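You operate a simulated robot arm through the tools that you are given. There is no shell and no other tool.

Carry out the task below with a simulated robot arm. There is one attempt and no reset: what you move stays moved.

TASK
Top up the water tank to between MIN and MAX, then restart the pump unit.
Fine: red switch off before the tank cap comes off; pour from the seal water bottle, put it back, cap on before the restart. Set down upright: seal water bottle. Where these are worked on the way, their far stop is far enough and under half their travel is too little: red switch.

Only the result counts: the job must be done as asked and must still hold three seconds after the hand-in. Knocking over, shifting, dropping, spilling or breaking anything else fails it. Lids that push on must go on centred and level and be pressed home; caps that screw on are set level and turned clockwise until they are tight.

THE ROBOT
A 7-joint arm with a two-finger parallel gripper, fixed in place. Base frame: the origin is at the foot of the arm, x ahead of it, y to its left, z up. Readings come in m, degrees, newtons and seconds.
With the tool pointing down near the work surface it reaches from about 0.38 to 0.76 m from the base axis. Its first joint turns from -143.0 to 143.0 degrees. Payload 3 kg.
Tool frame: the origin (TCP) lies between the finger pads and is the grasp point; the fingertips stand 0.03 m ahead of it; z points along the fingers, y is the line along which they close. The gripper opens to 0.11 m. The fingers are 0.02 m wide and 0.01 m thick; the gripper's body (0.048 by 0.112 m) begins 0.055 m behind the TCP.
Orientation is that of the tool frame in the base frame, as a unit quaternion [w, x, y, z]. With the fingers straight down and closing along the base's y, the tool's x points along the base's -x, its y along +y and its z along -z.

THE INTERFACE
- The arm moves only by the tool apply_moves. Its argument "commands" is a list of rows, each an object of numbers (a shift or turn left out is 0, a gripper value left out holds the last): "wx", "wy", "wz": the turn, a rotation vector about the base's x, y, z in rad; "x", "y", "z": the shift along the base's x, y, z in m; "hand": the opening in per cent of the stroke, from 0 (shut) to 100 (fully open). In form: [{"wx": .., "wy": .., "wz": .., "x": .., "y": .., "z": .., "hand": ..}, ...]. A call has 1 to 20 rows; each row shifts and turns the commanded pose from where the row before left it. Rows are played at 5 a second. More than 0.05 m and 8.6 degrees between two rows, or a gripper value outside its range, and nothing of the call is played. A pose out of reach is approached as far as the arm can. The call stops where the force on the tool passes 40 N (or 10 N more than at its start, if that is more) or the arm is blocked; 0.2 s more then pass. Each finger travels about 0.108 m/s and halts on what it meets, pressing with about 24 N; the grip force reading is that of the motor and also rises with nothing between the fingers. The clock runs only during rows and for 0.2 s after the last one: add rows that do not move to give the fingers time. It gives the time, the measured TCP pose, the force on the tool (base axes), the opening and the grip force at its end, in the units of the frame above (readings bear some noise), with the torque about the TCP (base axes, N m) and any sound that the robot's microphone picked up.
- Cameras (640 x 400 px; columns grow to the right, rows downward): "scene" is fixed at [0.2191, -0.5006, 1.4401]; the picture's right is [0.64, -0.77, 0.00], its down [-0.48, -0.40, -0.78] and it looks along [0.60, 0.50, -0.63] (base axes); focal length 354 px, centre (320, 200). "wrist" rides on the gripper at [0.072, 0.017, -0.103] in the tool frame; the picture's right is [-0.23, 0.97, 0.00], its down [-0.76, -0.18, -0.62] and it looks along [-0.61, -0.14, 0.78] (tool axes); focal length 222 px, centre (320, 200). There is no depth. A picture from a camera that has moved, and an enlarged one, comes with that camera's place and axes in the base frame and with its lens.
- grab_frame(camera): a new picture of that camera. The clock stands still meanwhile.
- lift_body(by): slides the trunk up (or, below 0, down) by that many m; the arm rides with it, the base frame stays. It gives what a move gives, with no picture.
- close_up(camera, box): a new picture of the part [left, top, right, bottom] of that camera's present view, enlarged. The clock stands still meanwhile.
- finish_job(): hands the job in; it is judged then, once.

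Nothing tells you positions but the pictures and the camera data. Unless the task says otherwise, let go and move clear before handing in.

The tools are called after "Request:" as name(argument=value, ...) on one line, values as JSON. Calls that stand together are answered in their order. apply_moves: Moves the arm, as the interface text tells. Its arguments: {"type":"object","properties":{"commands":{"type":"array"}},"required":["commands"]} The other tools are called the same way: lift_body (by) slides the trunk up or down; grab_frame (camera) takes a picture; close_up (camera, box) takes an enlarged picture of a part of a camera's view; finish_job () hands the job in.

At the start:

```text
t: 0.0
position: [0.7577, 0.0547, 1.0554]
tcp_rot: [0.0, 0.0, 1.0, -0.001]
ft_force: [-0.3, 0.9, -0.3]
torque: [-0.01, -0.01, 0.01]
finger_gap: 0.1101
grasp_force: 0.1
trunk travel left (down, up): [-0.615, 0.275]
```

scene: 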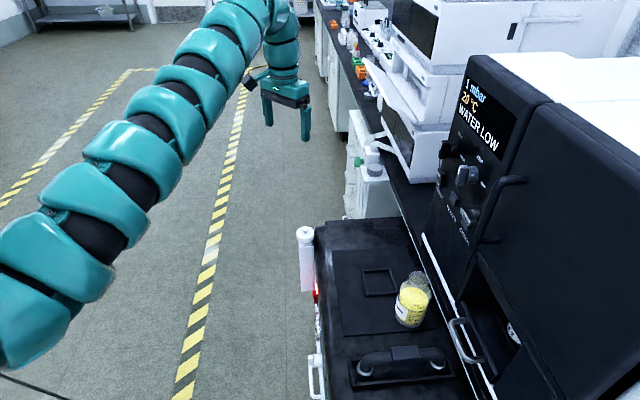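
wrist: 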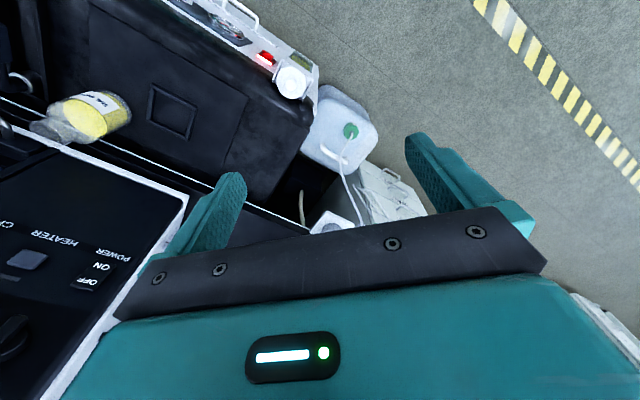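

I see a black pump unit with a panel reading "WATER LOW", a cart or low unit with a yellow-labelled bottle, and a red switch on its front side. First I'll take closer looks from both cameras.

Request:
close_up(camera="scene", box=[280, 200, 480, 400])

Request:
close_up(camera="scene", box=[400, 40, 600, 260])

Request:
close_up(camera="wrist", box=[0, 0, 400, 240])

```text
2.00 times, centred on (380, 300) of scene
camera zoom: at [0.2191, -0.5006, 1.4401], right [0.64, -0.77, 0.0], down [-0.48, -0.4, -0.78], along [0.6, 0.5, -0.63], focal length 707 px, centre (200, 0)
```

zoom: 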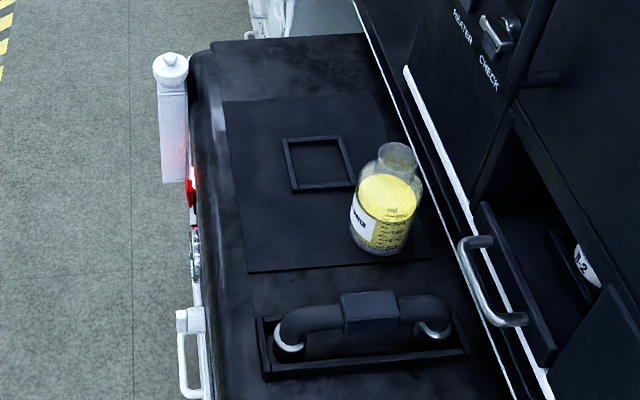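

```text
1.82 times, centred on (500, 150) of scene
camera zoom: at [0.2191, -0.5006, 1.4401], right [0.64, -0.77, 0.0], down [-0.48, -0.4, -0.78], along [0.6, 0.5, -0.63], focal length 643 px, centre (-7, 291)
```

zoom: 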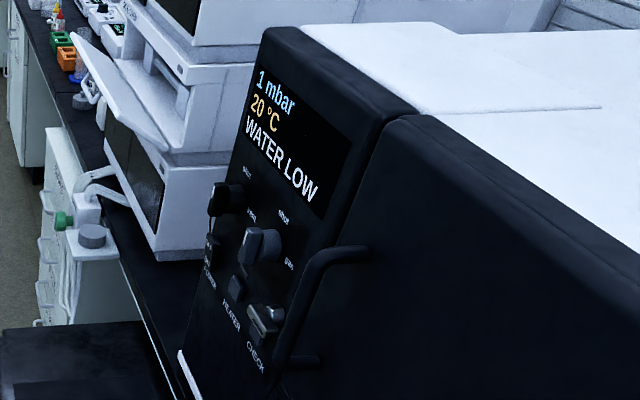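

```text
1.60 times, centred on (200, 120) of wrist
camera zoom: at [0.6854, 0.0716, 1.1588], right [0.23, 0.97, 0.0], down [0.76, -0.18, 0.62], along [0.61, -0.14, -0.78], focal length 355 px, centre (512, 328)
```

zoom: 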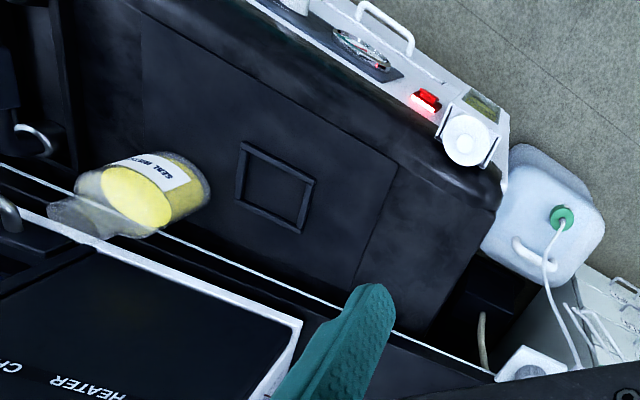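

The tank cap appears near (0.76, 0.00, 0.71) and the bottle near (0.72, -0.35, 0.77). I'll draw the hand back at this height to get better views of the front panel.

Request:
apply_moves(commands=[{"x": -0.04, "y": -0.02}, {"x": -0.04, "y": -0.02}, {"x": -0.04, "y": -0.02}, {"x": -0.04, "y": -0.02}, {"x": -0.04, "y": -0.02}, {"x": -0.04, "y": -0.02}, {}])

Request:
grab_frame(camera="wrist")

Request:
grab_frame(camera="scene")

```text
t: 1.6
position: [0.6591, 0.0033, 1.0636]
tcp_rot: [-0.001, 0.001, 1.0, 0.001]
ft_force: [-0.3, 0.6, -0.1]
torque: [-0.02, 0.01, 0.01]
finger_gap: 0.1098
grasp_force: 0.1
out of reach, approached as far as the arm can: row 3, 4, 5, 6
trunk travel left (down, up): [-0.615, 0.275]
```

```text
taken
camera wrist: at [0.5858, 0.0188, 1.168], right [0.23, 0.97, 0.0], down [0.76, -0.18, 0.62], along [0.61, -0.14, -0.78], focal length 222 px, centre (320, 200)
```

wrist: 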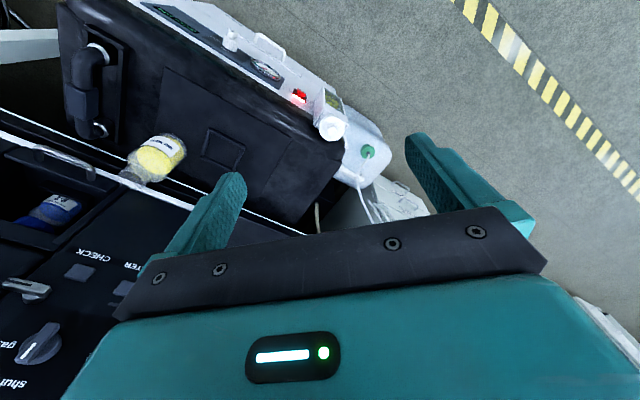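

```text
taken
```

scene: 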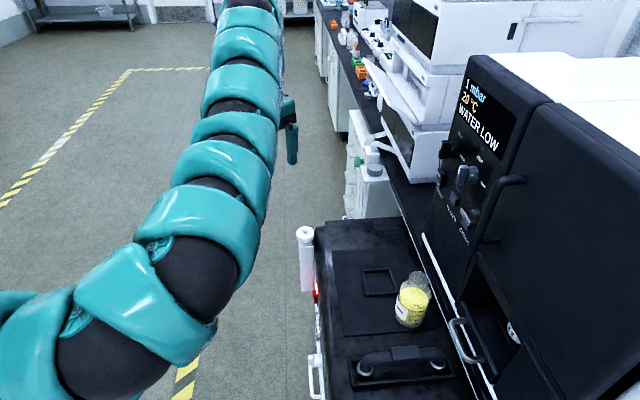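

The bench and pump front run along roughly (0.77, 0.64) with the pump's white front facing (-0.64, 0.77). The arm is folded at its limit here, so I'll raise the trunk to gain working room above the pump.

Request:
lift_body(by=0.2)

Request:
grab_frame(camera="scene")

Request:
grab_frame(camera="wrist")

```text
t: 3.8
position: [0.6587, 0.0015, 1.2635]
tcp_rot: [-0.001, 0.001, 1.0, 0.0]
ft_force: [-0.3, -0.7, -0.9]
torque: [-0.01, 0.0, 0.0]
finger_gap: 0.1099
grasp_force: 0.1
trunk travel left (down, up): [-0.815, 0.075]
```

```text
taken
```

scene: 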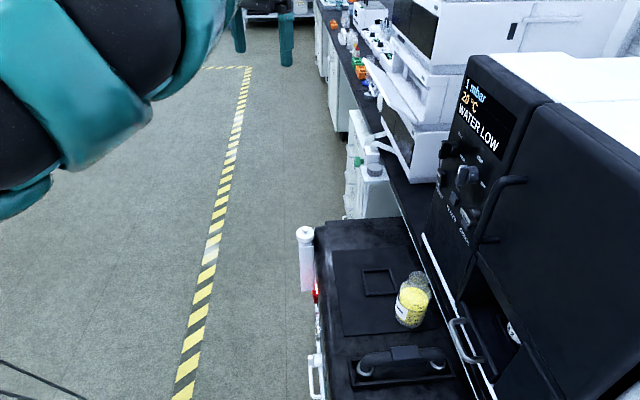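

```text
taken
camera wrist: at [0.5862, 0.0188, 1.3678], right [0.23, 0.97, 0.0], down [0.76, -0.18, 0.62], along [0.61, -0.14, -0.78], focal length 222 px, centre (320, 200)
```

wrist: 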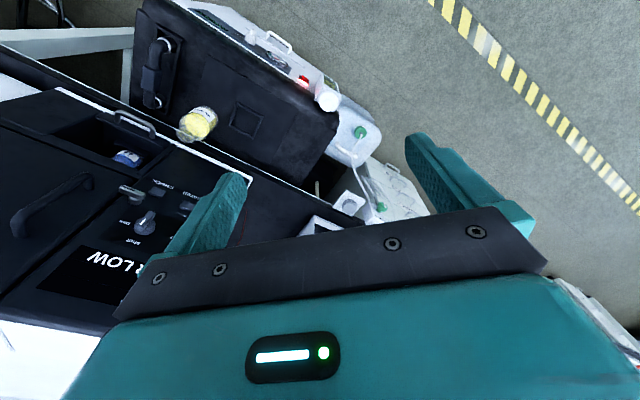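

The cap top triangulates to about (0.754, 0.001, 0.73). I'll move the hand to the front-left of the pump and turn it so the wrist camera faces the front panel.

Request:
apply_moves(commands=[{"x": -0.011, "y": 0.025, "z": -0.031, "wz": -0.0646}, {"x": -0.011, "y": 0.025, "z": -0.031, "wz": -0.0646}, {"x": -0.011, "y": 0.025, "z": -0.031, "wz": -0.0646}, {"x": -0.011, "y": 0.025, "z": -0.031, "wz": -0.0646}, {"x": -0.011, "y": 0.025, "z": -0.031, "wz": -0.0646}, {"x": -0.011, "y": 0.025, "z": -0.031, "wz": -0.0646}, {"x": -0.011, "y": 0.025, "z": -0.031, "wz": -0.0646}, {"x": -0.011, "y": 0.025, "z": -0.031, "wz": -0.0646}, {"x": -0.011, "y": 0.025, "z": -0.031, "wz": -0.0646}, {"x": -0.011, "y": 0.025, "z": -0.031, "wz": -0.0646}, {}, {}])

Request:
grab_frame(camera="wrist")

Request:
grab_frame(camera="scene")

```text
t: 6.4
position: [0.6838, 0.0566, 1.0979]
tcp_rot: [-0.001, 0.319, 0.948, 0.002]
ft_force: [-0.6, -0.5, -0.5]
torque: [0.01, 0.0, 0.01]
finger_gap: 0.11
grasp_force: 0.0
out of reach, approached as far as the arm can: row 1, 2, 3, 4, 5, 6
trunk travel left (down, up): [-0.815, 0.075]
```

```text
taken
camera wrist: at [0.6357, 0.1142, 1.2021], right [0.77, 0.64, 0.0], down [0.5, -0.6, 0.62], along [0.4, -0.48, -0.78], focal length 222 px, centre (320, 200)
```

wrist: 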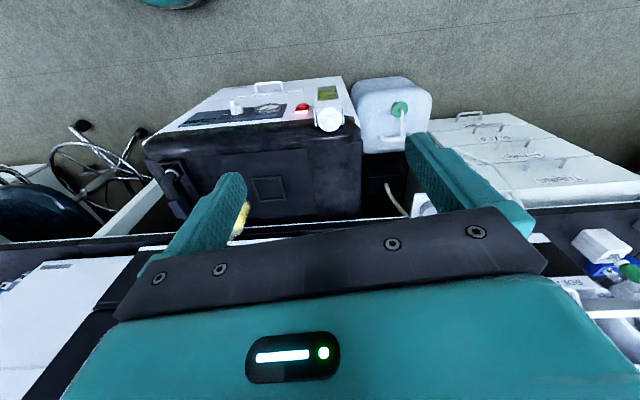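

```text
taken
```

scene: 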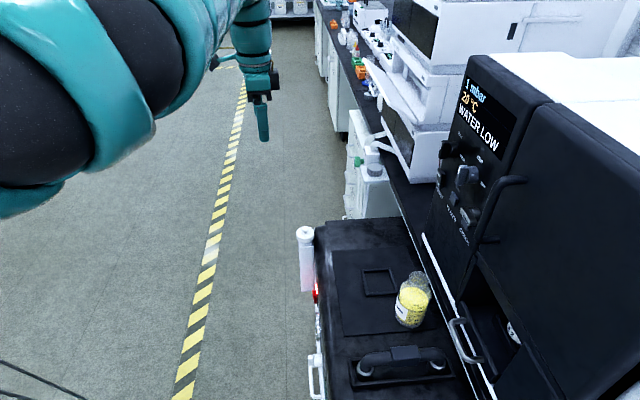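

The hand reached (0.68, 0.06, 1.10), and I can now see the pump's sloping white front, the red switch, a yellowish gauge window and the white cap (image upside down). I'll go lower first and then move out toward the front.

Request:
apply_moves(commands=[{"y": 0.03, "z": -0.03}, {"y": 0.03, "z": -0.03}, {"y": 0.03, "z": -0.03}, {"y": 0.03, "z": -0.03}, {"y": 0.03, "z": -0.03, "x": -0.02}, {"y": 0.02, "x": -0.03}, {"y": 0.02, "x": -0.03}, {"x": -0.03}, {}, {}])

Request:
grab_frame(camera="wrist")

Request:
grab_frame(camera="scene")

```text
t: 8.6
position: [0.5758, 0.2461, 0.9493]
tcp_rot: [-0.001, 0.319, 0.948, 0.002]
ft_force: [-0.5, 0.4, -0.5]
torque: [0.01, -0.02, -0.01]
finger_gap: 0.1101
grasp_force: 0.2
trunk travel left (down, up): [-0.815, 0.075]
```

```text
taken
camera wrist: at [0.5279, 0.3035, 1.053], right [0.77, 0.64, 0.0], down [0.5, -0.6, 0.62], along [0.4, -0.48, -0.78], focal length 222 px, centre (320, 200)
```

wrist: 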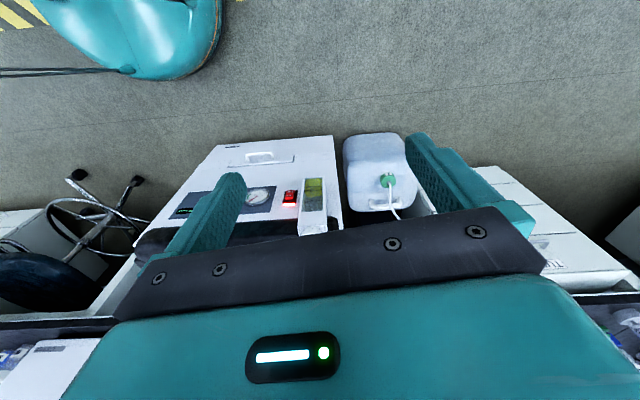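

```text
taken
```

scene: 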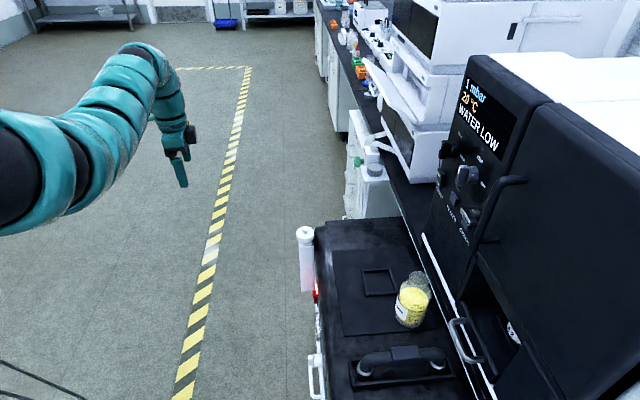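

Now the panel front is in view: tank with a green level window, red switch beside it, gauge and handle. I'll enlarge these.

Request:
close_up(camera="wrist", box=[230, 130, 350, 240])

Request:
close_up(camera="scene", box=[285, 215, 345, 310])

Request:
close_up(camera="scene", box=[340, 250, 460, 340])

```text
3.64 times, centred on (290, 185) of wrist
camera zoom: at [0.5279, 0.3035, 1.053], right [0.77, 0.64, 0.0], down [0.5, -0.6, 0.62], along [0.4, -0.48, -0.78], focal length 808 px, centre (429, 254)
```

zoom: 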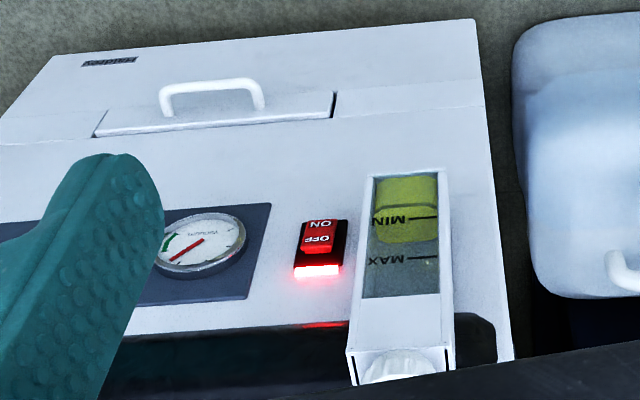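

```text
4.21 times, centred on (315, 262) of scene
camera zoom: at [0.2191, -0.5006, 1.4401], right [0.64, -0.77, 0.0], down [-0.48, -0.4, -0.78], along [0.6, 0.5, -0.63], focal length 1488 px, centre (341, -63)
```

zoom: 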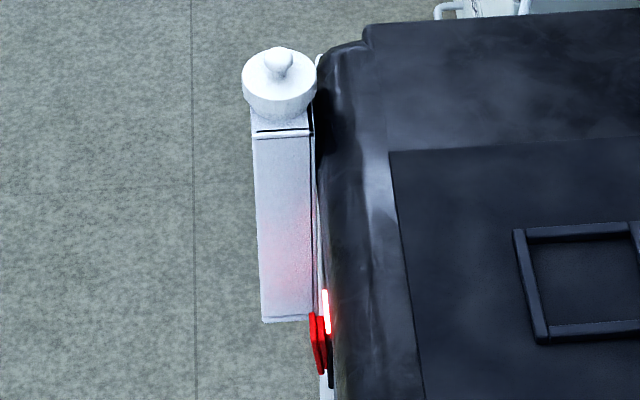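

```text
4.44 times, centred on (400, 295) of scene
camera zoom: at [0.2191, -0.5006, 1.4401], right [0.64, -0.77, 0.0], down [-0.48, -0.4, -0.78], along [0.6, 0.5, -0.63], focal length 1571 px, centre (-36, -222)
```

zoom: 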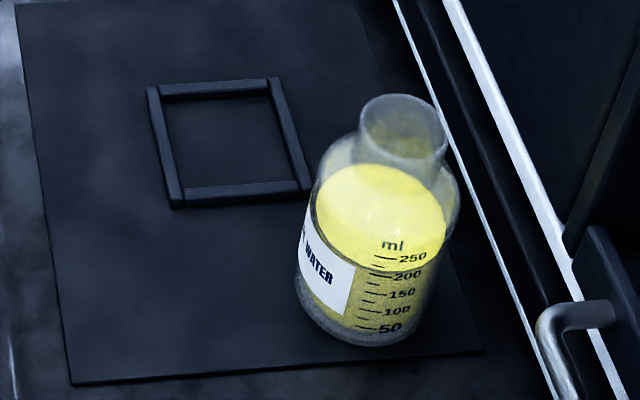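

The level window shows the liquid just below MIN, and the red rocker switch is lit, with OFF on its upper half and ON on its lower half. I'll bring the camera nearer to the tank, switch and cap.

Request:
apply_moves(commands=[{"x": 0.016, "y": -0.019, "z": -0.026}, {"x": 0.016, "y": -0.019, "z": -0.026}, {"x": 0.016, "y": -0.019, "z": -0.026}, {"x": 0.016, "y": -0.019, "z": -0.026}, {"x": 0.016, "y": -0.019, "z": -0.026}, {}, {}])

Request:
grab_frame(camera="wrist")

Request:
grab_frame(camera="scene")

```text
t: 10.2
position: [0.6414, 0.1529, 0.8323]
tcp_rot: [-0.001, 0.319, 0.948, 0.001]
ft_force: [0.1, 0.3, -0.2]
torque: [0.0, 0.0, 0.02]
finger_gap: 0.1099
grasp_force: 0.1
out of reach, approached as far as the arm can: row 5
trunk travel left (down, up): [-0.815, 0.075]
```

```text
taken
camera wrist: at [0.5937, 0.2093, 0.9364], right [0.77, 0.64, 0.0], down [0.5, -0.6, 0.62], along [0.4, -0.48, -0.78], focal length 222 px, centre (320, 200)
```

wrist: 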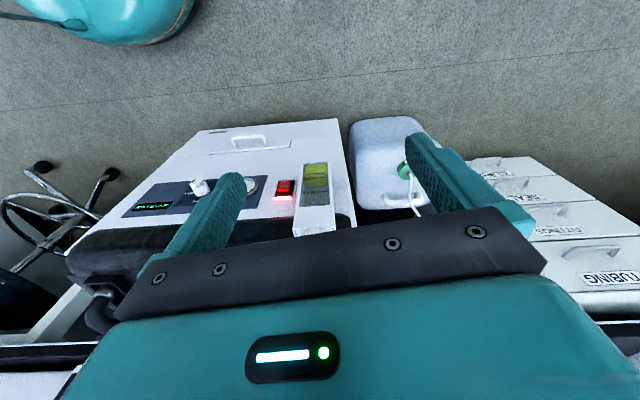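

```text
taken
```

scene: 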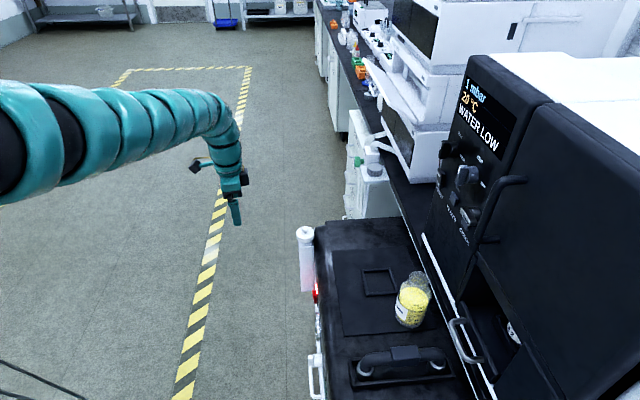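

The view is closer; the arm reached a limit because the trunk is now rather high. Let me enlarge the switch and tank here before lowering the trunk.

Request:
close_up(camera="wrist", box=[260, 140, 360, 240])

Request:
close_up(camera="wrist", box=[100, 110, 300, 240])

```text
4.00 times, centred on (310, 190) of wrist
camera zoom: at [0.5937, 0.2093, 0.9364], right [0.77, 0.64, 0.0], down [0.5, -0.6, 0.62], along [0.4, -0.48, -0.78], focal length 888 px, centre (360, 240)
```

zoom: 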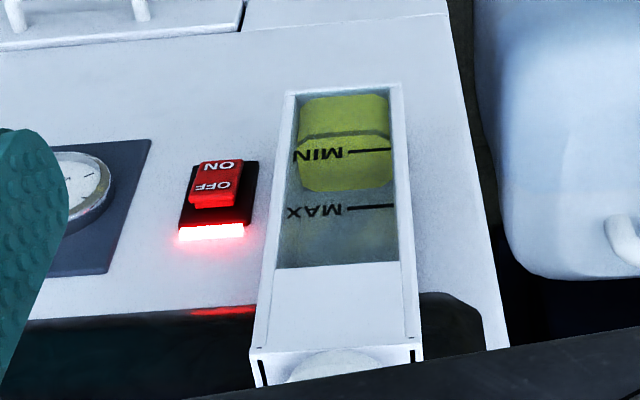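

```text
3.08 times, centred on (200, 175) of wrist
camera zoom: at [0.5937, 0.2093, 0.9364], right [0.77, 0.64, 0.0], down [0.5, -0.6, 0.62], along [0.4, -0.48, -0.78], focal length 684 px, centre (689, 277)
```

zoom: 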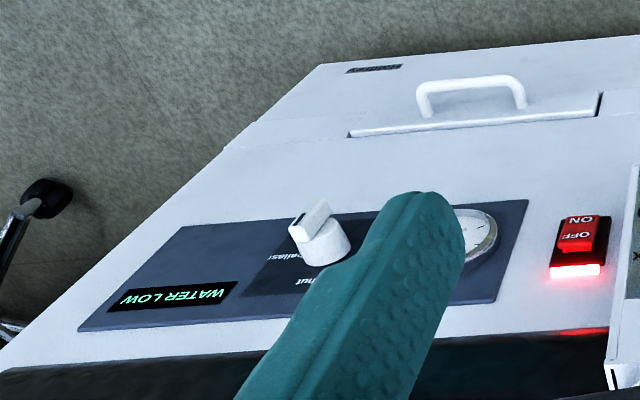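

The rocker's upper OFF half stands proud, so it is now ON; its centre is near (0.717, -0.063, 0.53). MIN is at z≈0.57, MAX at ≈0.615 and the liquid at ≈0.555. I'll raise the hand, then lower the trunk so the work lies in comfortable reach.

Request:
apply_moves(commands=[{"z": 0.04}, {"z": 0.04}, {"z": 0.04}, {"z": 0.04}, {}])

Request:
lift_body(by=-0.2)

Request:
apply_moves(commands=[{"z": 0.04}, {"z": 0.04}, {"z": 0.04}, {"z": 0.04}, {}])

```text
t: 11.4
position: [0.6403, 0.154, 0.9929]
tcp_rot: [0.0, 0.319, 0.948, 0.0]
ft_force: [0.1, 0.2, -0.5]
torque: [0.03, 0.01, -0.02]
finger_gap: 0.11
grasp_force: 0.2
trunk travel left (down, up): [-0.815, 0.075]
```

```text
t: 13.5
position: [0.6405, 0.154, 0.7935]
tcp_rot: [-0.001, 0.318, 0.948, 0.001]
ft_force: [0.2, -0.4, -0.5]
torque: [-0.04, -0.04, 0.01]
finger_gap: 0.1099
grasp_force: 0.0
trunk travel left (down, up): [-0.615, 0.275]
```

```text
t: 14.7
position: [0.6392, 0.1554, 0.9511]
tcp_rot: [-0.001, 0.318, 0.948, 0.0]
ft_force: [0.5, -0.3, -0.5]
torque: [-0.01, 0.01, -0.02]
finger_gap: 0.1102
grasp_force: 0.0
trunk travel left (down, up): [-0.615, 0.275]
```

The trunk is back at its starting height and the hand is well clear. I'll lower the trunk a bit further and look around.

Request:
lift_body(by=-0.15)

Request:
grab_frame(camera="wrist")

Request:
grab_frame(camera="scene")

```text
t: 16.5
position: [0.6389, 0.1546, 0.8012]
tcp_rot: [0.0, 0.317, 0.948, 0.001]
ft_force: [-0.6, 0.3, 0.1]
torque: [-0.02, 0.01, 0.01]
finger_gap: 0.1099
grasp_force: 0.0
trunk travel left (down, up): [-0.465, 0.425]
```

```text
taken
camera wrist: at [0.5914, 0.2114, 0.9053], right [0.77, 0.64, 0.0], down [0.5, -0.6, 0.62], along [0.4, -0.48, -0.78], focal length 222 px, centre (320, 200)
```

wrist: 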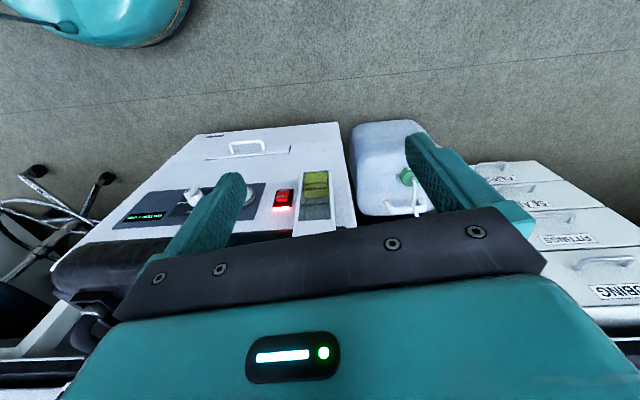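

```text
taken
```

scene: 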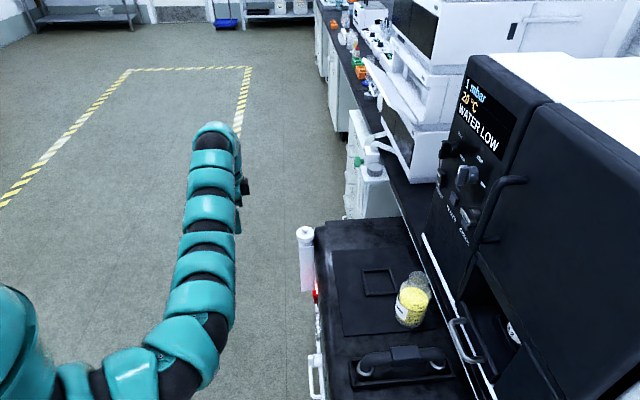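

Next I'll measure the switch more exactly with an enlarged view from here.

Request:
close_up(camera="wrist", box=[255, 160, 335, 240])

```text
5.00 times, centred on (295, 200) of wrist
camera zoom: at [0.5914, 0.2114, 0.9053], right [0.77, 0.64, 0.0], down [0.5, -0.6, 0.62], along [0.4, -0.48, -0.78], focal length 1111 px, centre (445, 200)
```

zoom: 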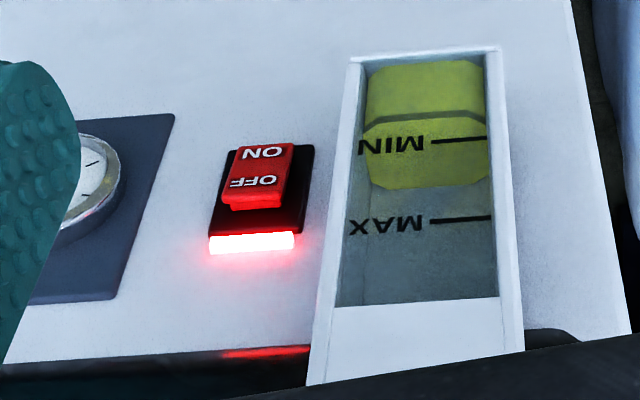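

The red block may be a rocker or a slider, so I want its side profile. The scene camera sees it edge-on, so I'll enlarge that.

Request:
close_up(camera="scene", box=[300, 275, 332, 307])

Request:
close_up(camera="scene", box=[290, 218, 330, 258])

```text
12.50 times, centred on (316, 291) of scene
camera zoom: at [0.2191, -0.5006, 1.4401], right [0.64, -0.77, 0.0], down [-0.48, -0.4, -0.78], along [0.6, 0.5, -0.63], focal length 4418 px, centre (370, -938)
```

zoom: 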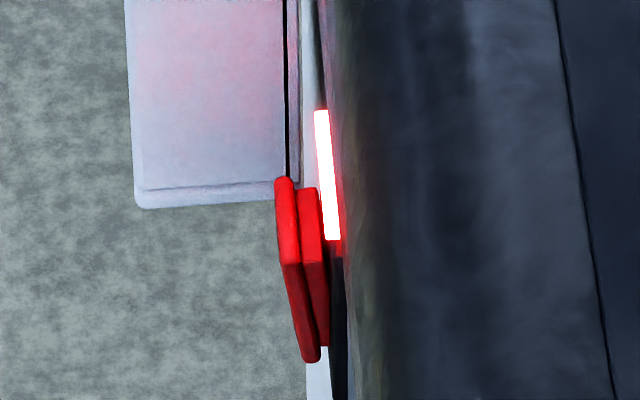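

```text
10.00 times, centred on (310, 238) of scene
camera zoom: at [0.2191, -0.5006, 1.4401], right [0.64, -0.77, 0.0], down [-0.48, -0.4, -0.78], along [0.6, 0.5, -0.63], focal length 3535 px, centre (420, -180)
```

zoom: 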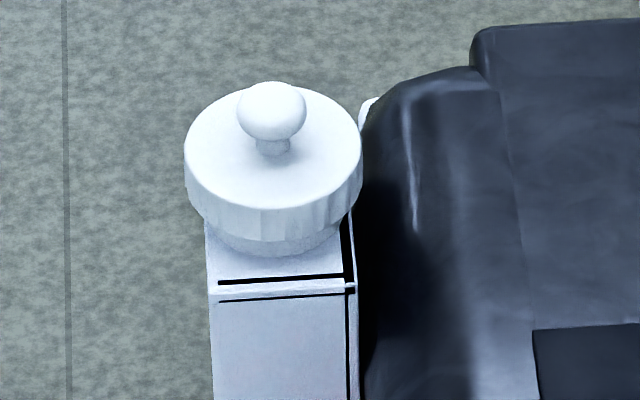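

Side profile confirms a rocker: OFF (upper) end sticks out about 15 mm, its press point near (0.714, -0.062, 0.537). The cap is a 50 mm disc with a mushroom knob centred near (0.755, 0.000), knob at z≈0.747. I'll look at the cap from close above to judge whether it screws or pushes on.

Request:
apply_moves(commands=[{"x": 0.025, "y": -0.035, "z": 0.01}, {"x": 0.025, "y": -0.035}, {"x": 0.025, "y": -0.035}, {"x": 0.025, "y": -0.034}, {}, {}])

Request:
grab_frame(camera="wrist")

Request:
grab_frame(camera="scene")

```text
t: 17.9
position: [0.7389, 0.016, 0.8122]
tcp_rot: [-0.001, 0.317, 0.948, 0.002]
ft_force: [0.9, 0.0, 0.6]
torque: [0.0, 0.0, 0.01]
finger_gap: 0.1101
grasp_force: 0.0
trunk travel left (down, up): [-0.465, 0.425]
```

```text
taken
camera wrist: at [0.6923, 0.0725, 0.9154], right [0.77, 0.64, 0.0], down [0.5, -0.6, 0.62], along [0.4, -0.48, -0.78], focal length 222 px, centre (320, 200)
```

wrist: 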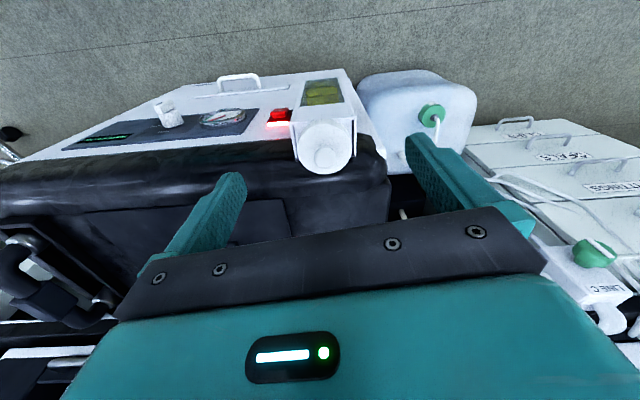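

```text
taken
```

scene: 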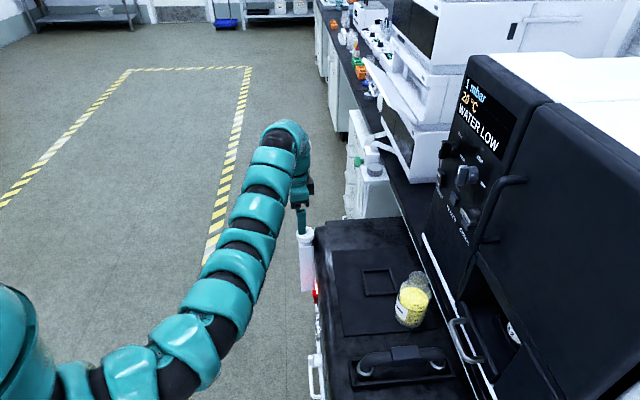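

Request:
close_up(camera="wrist", box=[270, 60, 390, 190])

Request:
close_up(camera="wrist", box=[290, 110, 360, 180])

```text
3.08 times, centred on (330, 125) of wrist
camera zoom: at [0.6923, 0.0725, 0.9154], right [0.77, 0.64, 0.0], down [0.5, -0.6, 0.62], along [0.4, -0.48, -0.78], focal length 684 px, centre (289, 431)
```

zoom: 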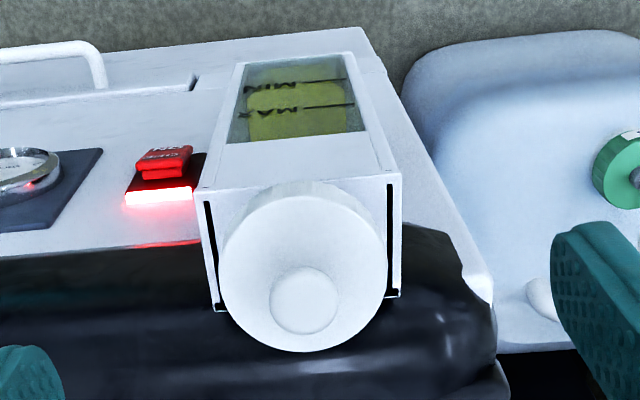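

```text
5.71 times, centred on (325, 145) of wrist
camera zoom: at [0.6923, 0.0725, 0.9154], right [0.77, 0.64, 0.0], down [0.5, -0.6, 0.62], along [0.4, -0.48, -0.78], focal length 1269 px, centre (291, 514)
```

zoom: 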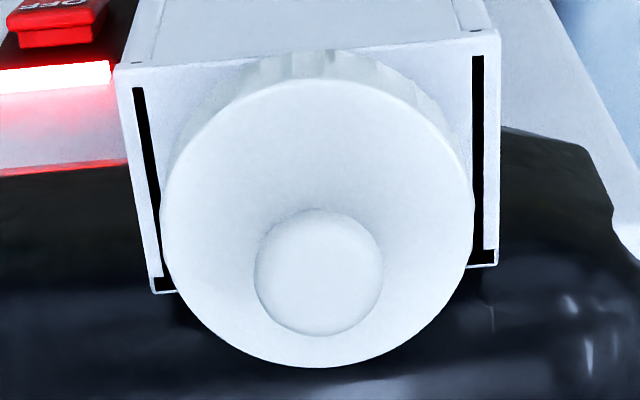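

The cap has a fluted skirt and a mushroom knob, and sits around (0.752, 0.005). Switch first: I'll back off from the cap, close the fingers and tip the tool to point horizontally into the panel.

Request:
apply_moves(commands=[{"x": -0.039, "y": 0.02, "wz": -0.057, "hand": 0}, {"x": -0.039, "y": 0.02, "wz": -0.057}, {"x": -0.039, "y": 0.02, "wz": -0.057}, {"x": -0.038, "y": 0.02, "wz": -0.057}, {"wx": -0.1098, "wy": -0.0912, "z": -0.01}, {"wx": -0.1098, "wy": -0.0912, "z": -0.01}, {"wx": -0.1098, "wy": -0.0912, "z": -0.01}, {"wx": -0.1098, "wy": -0.0912, "z": -0.01}, {"wx": -0.1098, "wy": -0.0912, "z": -0.01}, {"wx": -0.1098, "wy": -0.0912, "z": -0.01}, {}])

Request:
grab_frame(camera="scene")

Request:
grab_frame(camera="wrist")

```text
t: 20.3
position: [0.6708, 0.0693, 0.726]
tcp_rot: [0.376, 0.386, 0.824, -0.176]
ft_force: [0.2, 0.4, 0.3]
torque: [0.01, 0.0, 0.01]
finger_gap: 0.0
grasp_force: 24.0
out of reach, approached as far as the arm can: row 2, 3, 4, 5
trunk travel left (down, up): [-0.465, 0.425]
```

```text
taken
```

scene: 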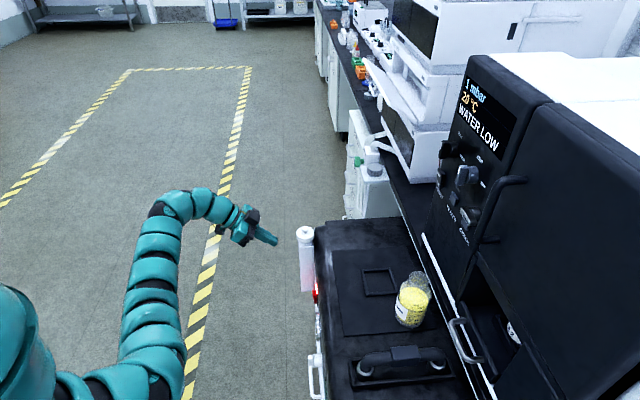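

```text
taken
camera wrist: at [0.6032, 0.1759, 0.7388], right [0.84, 0.51, 0.17], down [-0.12, -0.13, 0.98], along [0.52, -0.85, -0.05], focal length 222 px, centre (320, 200)
```

wrist: 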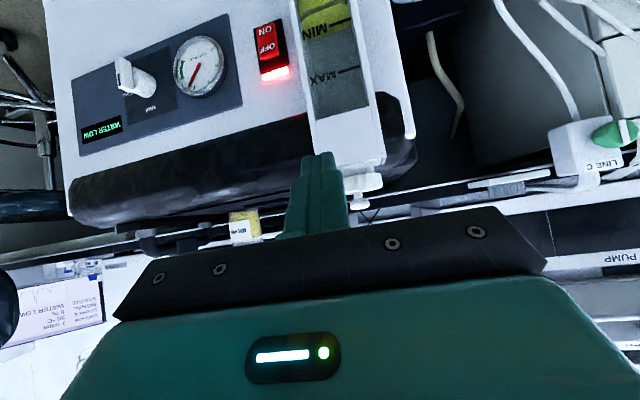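

The tool is now about half tipped and properly aligned with the panel, and the wrist camera sees the switch nearly face-on. I'll enlarge it for exact placing.

Request:
close_up(camera="wrist", box=[220, 0, 420, 125])

Request:
close_up(camera="wrist", box=[240, 5, 340, 105])

Request:
close_up(camera="wrist", box=[330, 130, 430, 230])

```text
3.20 times, centred on (320, 62) of wrist
camera zoom: at [0.6032, 0.1759, 0.7388], right [0.84, 0.51, 0.17], down [-0.12, -0.13, 0.98], along [0.52, -0.85, -0.05], focal length 711 px, centre (320, 640)
```

zoom: 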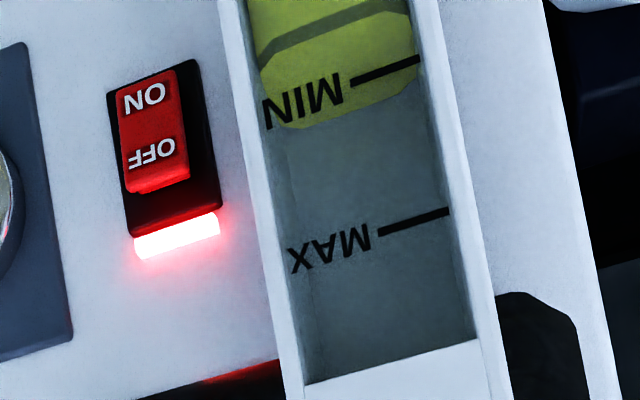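

```text
4.00 times, centred on (290, 55) of wrist
camera zoom: at [0.6032, 0.1759, 0.7388], right [0.84, 0.51, 0.17], down [-0.12, -0.13, 0.98], along [0.52, -0.85, -0.05], focal length 888 px, centre (440, 780)
```

zoom: 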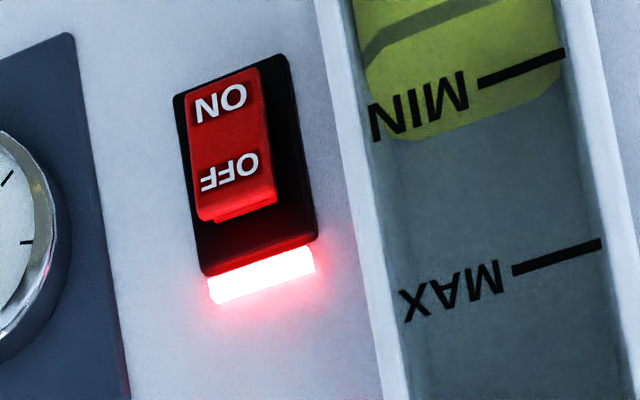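

```text
4.00 times, centred on (380, 180) of wrist
camera zoom: at [0.6032, 0.1759, 0.7388], right [0.84, 0.51, 0.17], down [-0.12, -0.13, 0.98], along [0.52, -0.85, -0.05], focal length 888 px, centre (80, 280)
```

zoom: 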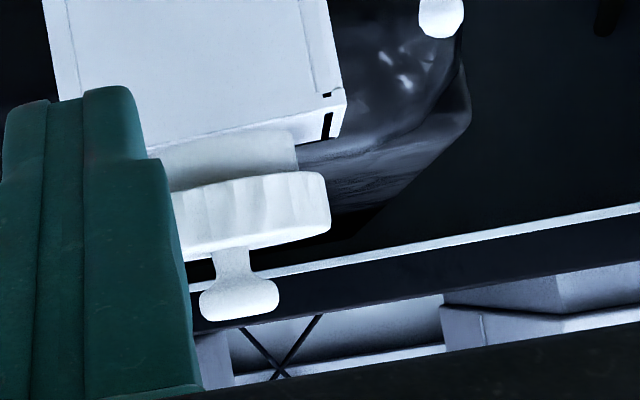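

The rocker is centred in its black bezel with the OFF end standing out about 14 mm. I'll finish tipping the tool to horizontal while lowering it to the height of the OFF half, still some 5 cm off the panel.

Request:
apply_moves(commands=[{"wx": -0.11, "wy": -0.0914, "x": -0.002, "y": -0.011, "z": -0.0315}, {"wx": -0.11, "wy": -0.0914, "x": -0.002, "y": -0.011, "z": -0.0315}, {"wx": -0.11, "wy": -0.0914, "x": -0.002, "y": -0.011, "z": -0.0315}, {"wx": -0.11, "wy": -0.0914, "x": -0.002, "y": -0.011, "z": -0.0315}, {"wx": -0.11, "wy": -0.0914, "x": -0.001, "y": -0.011, "z": -0.0315}, {"x": -0.001, "y": -0.011, "z": -0.0315}, {}])

Request:
grab_frame(camera="scene")

Request:
grab_frame(camera="wrist")

```text
t: 21.9
position: [0.6512, -0.0024, 0.5829]
tcp_rot: [0.641, 0.3, 0.64, -0.3]
ft_force: [-0.3, -0.1, 1.1]
torque: [0.0, -0.01, -0.01]
finger_gap: 0.0
grasp_force: 24.4
out of reach, approached as far as the arm can: row 5, 6
trunk travel left (down, up): [-0.465, 0.425]
```

```text
taken
```

scene: 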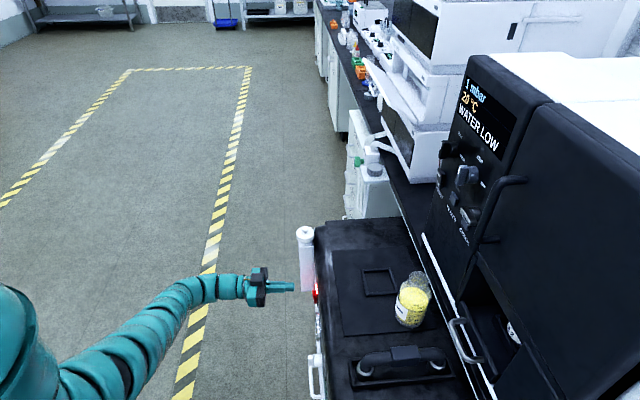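

```text
taken
camera wrist: at [0.5985, 0.0886, 0.51], right [0.75, 0.62, 0.23], down [-0.54, 0.37, 0.76], along [0.39, -0.69, 0.61], focal length 222 px, centre (320, 200)
```

wrist: 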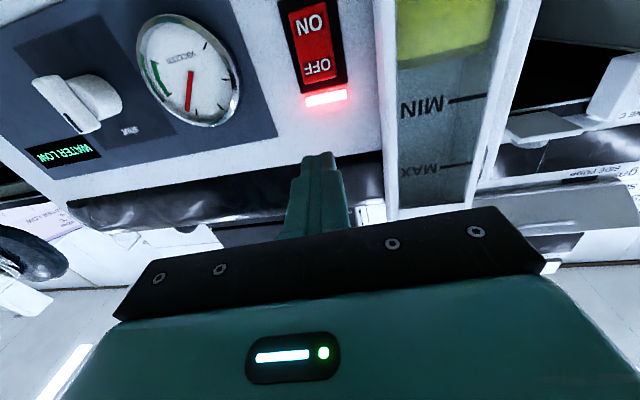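

The tool is level and pointing straight at the panel, at (0.651, -0.002, 0.583). The OFF half lies at z≈0.537, so I'll lower the trunk by 45 mm and shift 10 mm along the panel.

Request:
lift_body(by=-0.045)

Request:
apply_moves(commands=[{"x": 0.0077, "y": 0.0064}, {"x": 0.0128, "y": -0.0154}, {"x": 0.0109, "y": -0.0131}, {}])

Request:
grab_frame(camera="wrist")

Request:
close_up(camera="scene", box=[230, 240, 350, 330])

```text
t: 22.8
position: [0.6513, -0.0016, 0.5366]
tcp_rot: [0.64, 0.3, 0.64, -0.3]
ft_force: [0.4, 0.1, 0.0]
torque: [0.01, -0.03, 0.0]
finger_gap: 0.0001
grasp_force: 23.9
trunk travel left (down, up): [-0.42, 0.47]
```

```text
t: 23.8
position: [0.6753, -0.0304, 0.538]
tcp_rot: [0.639, 0.3, 0.641, -0.301]
ft_force: [-1.0, 0.2, -0.1]
torque: [-0.01, 0.0, 0.01]
finger_gap: 0.0
grasp_force: 24.3
out of reach, approached as far as the arm can: row 1
trunk travel left (down, up): [-0.42, 0.47]
```

```text
taken
camera wrist: at [0.6217, 0.0597, 0.4657], right [0.75, 0.62, 0.23], down [-0.53, 0.37, 0.76], along [0.39, -0.69, 0.61], focal length 222 px, centre (320, 200)
```

wrist: 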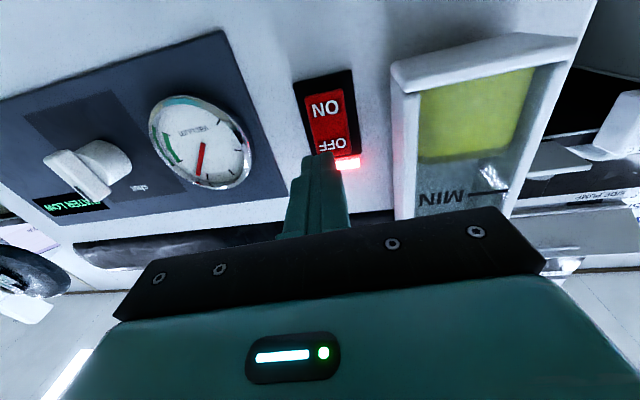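

```text
4.44 times, centred on (290, 285) of scene
camera zoom: at [0.2191, -0.5006, 1.4401], right [0.64, -0.77, 0.0], down [-0.48, -0.4, -0.78], along [0.6, 0.5, -0.63], focal length 1571 px, centre (453, -178)
```

zoom: 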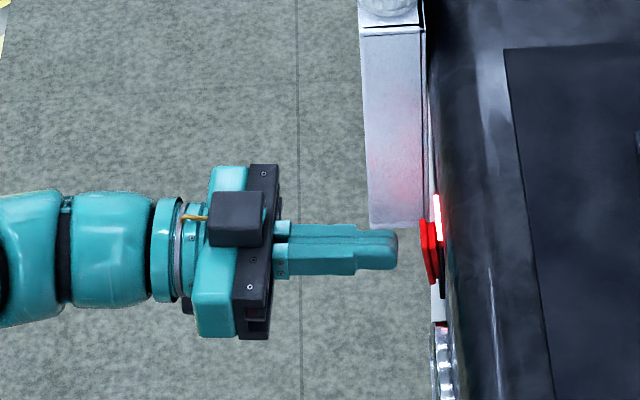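

The fingertip is 17 mm from the rocker but about 9 mm off to one side. I'll correct sideways, then check before pressing.

Request:
apply_moves(commands=[{"x": 0.0074, "y": 0.0061}, {"x": 0.0051, "y": -0.0062}, {}])

Request:
grab_frame(camera="wrist")

Request:
close_up(camera="scene", box=[280, 260, 340, 320])

```text
t: 24.6
position: [0.6806, -0.0366, 0.5386]
tcp_rot: [0.64, 0.3, 0.641, -0.301]
ft_force: [0.0, -0.1, 0.6]
torque: [-0.03, -0.01, 0.0]
finger_gap: 0.0002
grasp_force: 23.6
out of reach, approached as far as the arm can: row 1
trunk travel left (down, up): [-0.42, 0.47]
```

```text
taken
camera wrist: at [0.6267, 0.0535, 0.4656], right [0.75, 0.62, 0.23], down [-0.53, 0.37, 0.76], along [0.39, -0.69, 0.61], focal length 222 px, centre (320, 200)
```

wrist: 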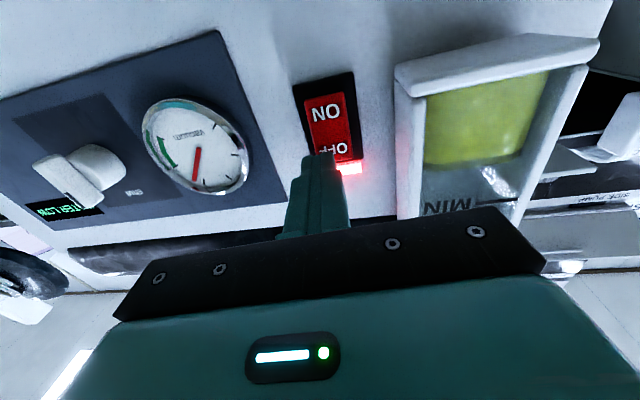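

```text
6.67 times, centred on (310, 290) of scene
camera zoom: at [0.2191, -0.5006, 1.4401], right [0.64, -0.77, 0.0], down [-0.48, -0.4, -0.78], along [0.6, 0.5, -0.63], focal length 2356 px, centre (387, -400)
```

zoom: 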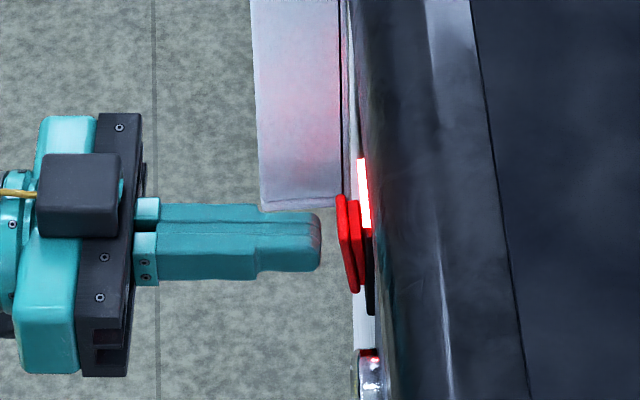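

Sideways motion along the panel is blocked by an arm limit in this posture. I'll back off 2 cm, lower the trunk while raising the arm relative to it, and try the sideways shift again.

Request:
apply_moves(commands=[{"x": -0.0128, "y": 0.0154}, {"z": 0.04}, {"z": 0.04}, {"z": 0.04}, {}])

Request:
lift_body(by=-0.12)

Request:
apply_moves(commands=[{"x": 0.0074, "y": 0.0061}, {}])

```text
t: 25.8
position: [0.6674, -0.0207, 0.6588]
tcp_rot: [0.639, 0.3, 0.641, -0.301]
ft_force: [0.1, -0.4, -1.0]
torque: [0.02, 0.0, -0.04]
finger_gap: 0.0
grasp_force: 23.7
trunk travel left (down, up): [-0.42, 0.47]
```

```text
t: 27.3
position: [0.6683, -0.0206, 0.5378]
tcp_rot: [0.64, 0.3, 0.64, -0.3]
ft_force: [0.1, -0.8, -0.4]
torque: [-0.02, -0.03, -0.01]
finger_gap: 0.0002
grasp_force: 23.6
trunk travel left (down, up): [-0.3, 0.59]
```

```text
t: 27.9
position: [0.676, -0.016, 0.5366]
tcp_rot: [0.641, 0.299, 0.641, -0.299]
ft_force: [-0.7, 0.4, -1.1]
torque: [-0.01, -0.05, 0.0]
finger_gap: 0.0001
grasp_force: 24.2
trunk travel left (down, up): [-0.3, 0.59]
```

The sideways correction worked; the tip is now lined up on the OFF half. I'll advance and press in small steps.

Request:
apply_moves(commands=[{"x": 0.0115, "y": -0.0138}, {"x": 0.0038, "y": -0.0046}, {"x": 0.0026, "y": -0.0031}, {"x": 0.0026, "y": -0.0031}, {}])

Request:
close_up(camera="scene", box=[280, 260, 340, 320])

Request:
grab_frame(camera="wrist")

```text
t: 29.1
position: [0.6946, -0.0383, 0.537]
tcp_rot: [0.64, 0.299, 0.641, -0.3]
ft_force: [-33.8, 15.7, -3.5]
torque: [0.21, 0.38, -0.15]
finger_gap: 0.0
grasp_force: 24.0
trunk travel left (down, up): [-0.3, 0.59]
```

```text
6.67 times, centred on (310, 290) of scene
camera zoom: at [0.2191, -0.5006, 1.4401], right [0.64, -0.77, 0.0], down [-0.48, -0.4, -0.78], along [0.6, 0.5, -0.63], focal length 2356 px, centre (387, -400)
```

zoom: 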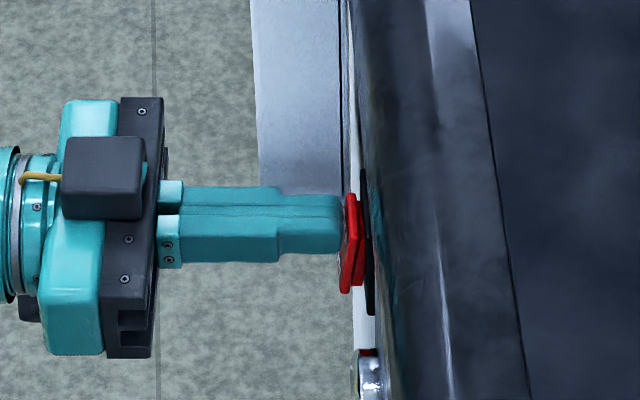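

```text
taken
camera wrist: at [0.64, 0.052, 0.4655], right [0.75, 0.63, 0.23], down [-0.53, 0.36, 0.76], along [0.39, -0.69, 0.61], focal length 222 px, centre (320, 200)
```

wrist: 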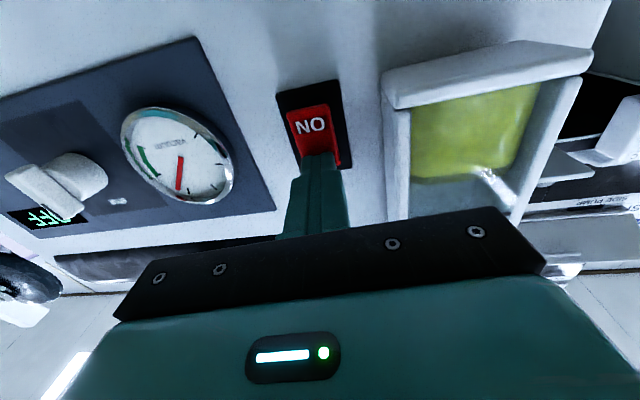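

The light is out and the pump display reads OFF. I'll retract and verify that the switch stays in the OFF position.

Request:
apply_moves(commands=[{"x": -0.0128, "y": 0.0154}, {"x": -0.016, "y": 0.0192}, {"x": -0.016, "y": 0.0192}, {}])

Request:
close_up(camera="scene", box=[280, 260, 340, 320])

Request:
grab_frame(camera="wrist")

```text
t: 30.1
position: [0.6511, 0.0135, 0.5377]
tcp_rot: [0.641, 0.299, 0.64, -0.299]
ft_force: [0.3, 0.2, 0.0]
torque: [-0.01, 0.03, -0.03]
finger_gap: 0.0
grasp_force: 23.9
trunk travel left (down, up): [-0.3, 0.59]
```

```text
6.67 times, centred on (310, 290) of scene
camera zoom: at [0.2191, -0.5006, 1.4401], right [0.64, -0.77, 0.0], down [-0.48, -0.4, -0.78], along [0.6, 0.5, -0.63], focal length 2356 px, centre (387, -400)
```

zoom: 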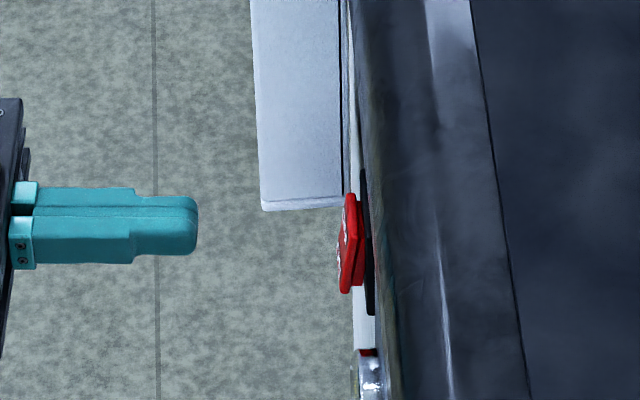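

```text
taken
camera wrist: at [0.5974, 0.103, 0.4648], right [0.75, 0.62, 0.23], down [-0.54, 0.36, 0.76], along [0.39, -0.69, 0.61], focal length 222 px, centre (320, 200)
```

wrist: 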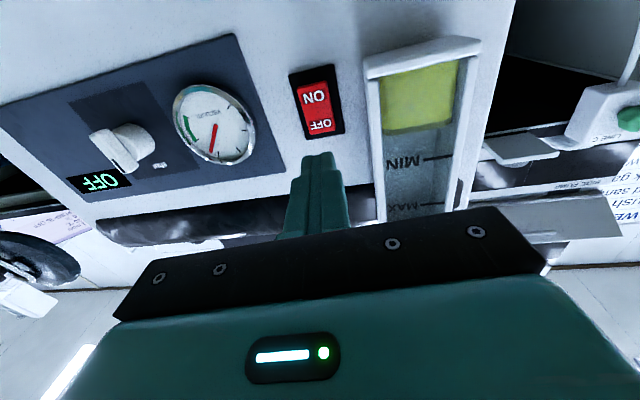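

Switch is OFF and its OFF half stays pressed in. Next the cap: I'll raise the trunk straight up in front of the panel, then turn the tool back to pointing down.

Request:
lift_body(by=0.3)

Request:
apply_moves(commands=[{"wx": 0.1098, "wy": 0.0912, "hand": 100}, {"wx": 0.1098, "wy": 0.0912}, {"wx": 0.1098, "wy": 0.0912}, {"wx": 0.1098, "wy": 0.0912}, {"wx": 0.1098, "wy": 0.0912}, {"wx": 0.1098, "wy": 0.0912}, {"wx": 0.1098, "wy": 0.0912}, {"wx": 0.1098, "wy": 0.0912}, {"wx": 0.1098, "wy": 0.0912}, {"wx": 0.1098, "wy": 0.0912}, {"wx": 0.1098, "wy": 0.0912}, {}])

Request:
grab_frame(camera="wrist")

Request:
grab_frame(camera="scene")

```text
t: 33.1
position: [0.6509, 0.0141, 0.8362]
tcp_rot: [0.64, 0.3, 0.641, -0.301]
ft_force: [-0.7, 0.0, -0.1]
torque: [-0.07, -0.02, 0.03]
finger_gap: 0.0
grasp_force: 24.0
trunk travel left (down, up): [-0.6, 0.29]
```

```text
t: 35.7
position: [0.6584, 0.0154, 0.8318]
tcp_rot: [-0.001, 0.424, 0.906, 0.001]
ft_force: [-0.3, -0.8, 0.0]
torque: [-0.02, 0.02, 0.0]
finger_gap: 0.1102
grasp_force: 0.2
out of reach, approached as far as the arm can: row 11
trunk travel left (down, up): [-0.6, 0.29]
```

```text
taken
camera wrist: at [0.6249, 0.0828, 0.9356], right [0.89, 0.45, 0.0], down [0.35, -0.7, 0.62], along [0.28, -0.56, -0.78], focal length 222 px, centre (320, 200)
```

wrist: 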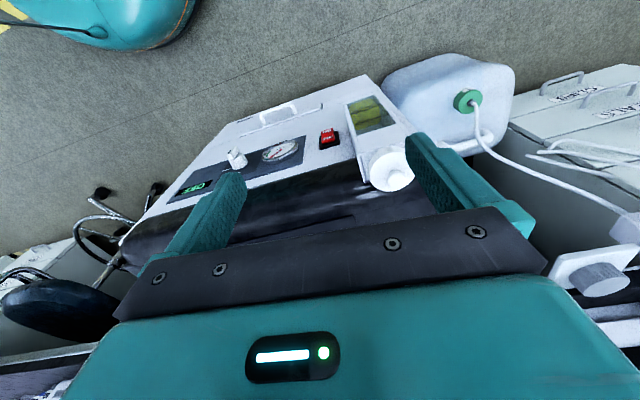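

```text
taken
```

scene: 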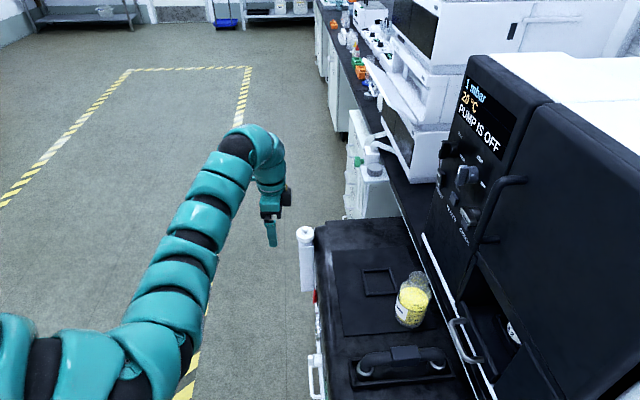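

The oven's display now reads "PUMP IS OFF". I'll measure the cap in an enlarged view from here.

Request:
close_up(camera="wrist", box=[330, 110, 430, 210])

```text
4.00 times, centred on (380, 160) of wrist
camera zoom: at [0.6249, 0.0828, 0.9356], right [0.89, 0.45, 0.0], down [0.35, -0.7, 0.62], along [0.28, -0.56, -0.78], focal length 888 px, centre (80, 360)
```

zoom: 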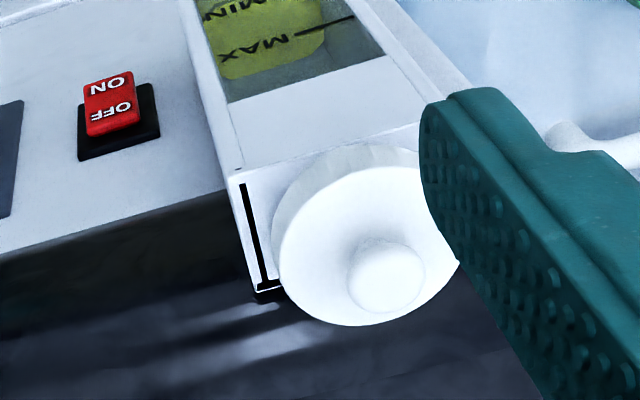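

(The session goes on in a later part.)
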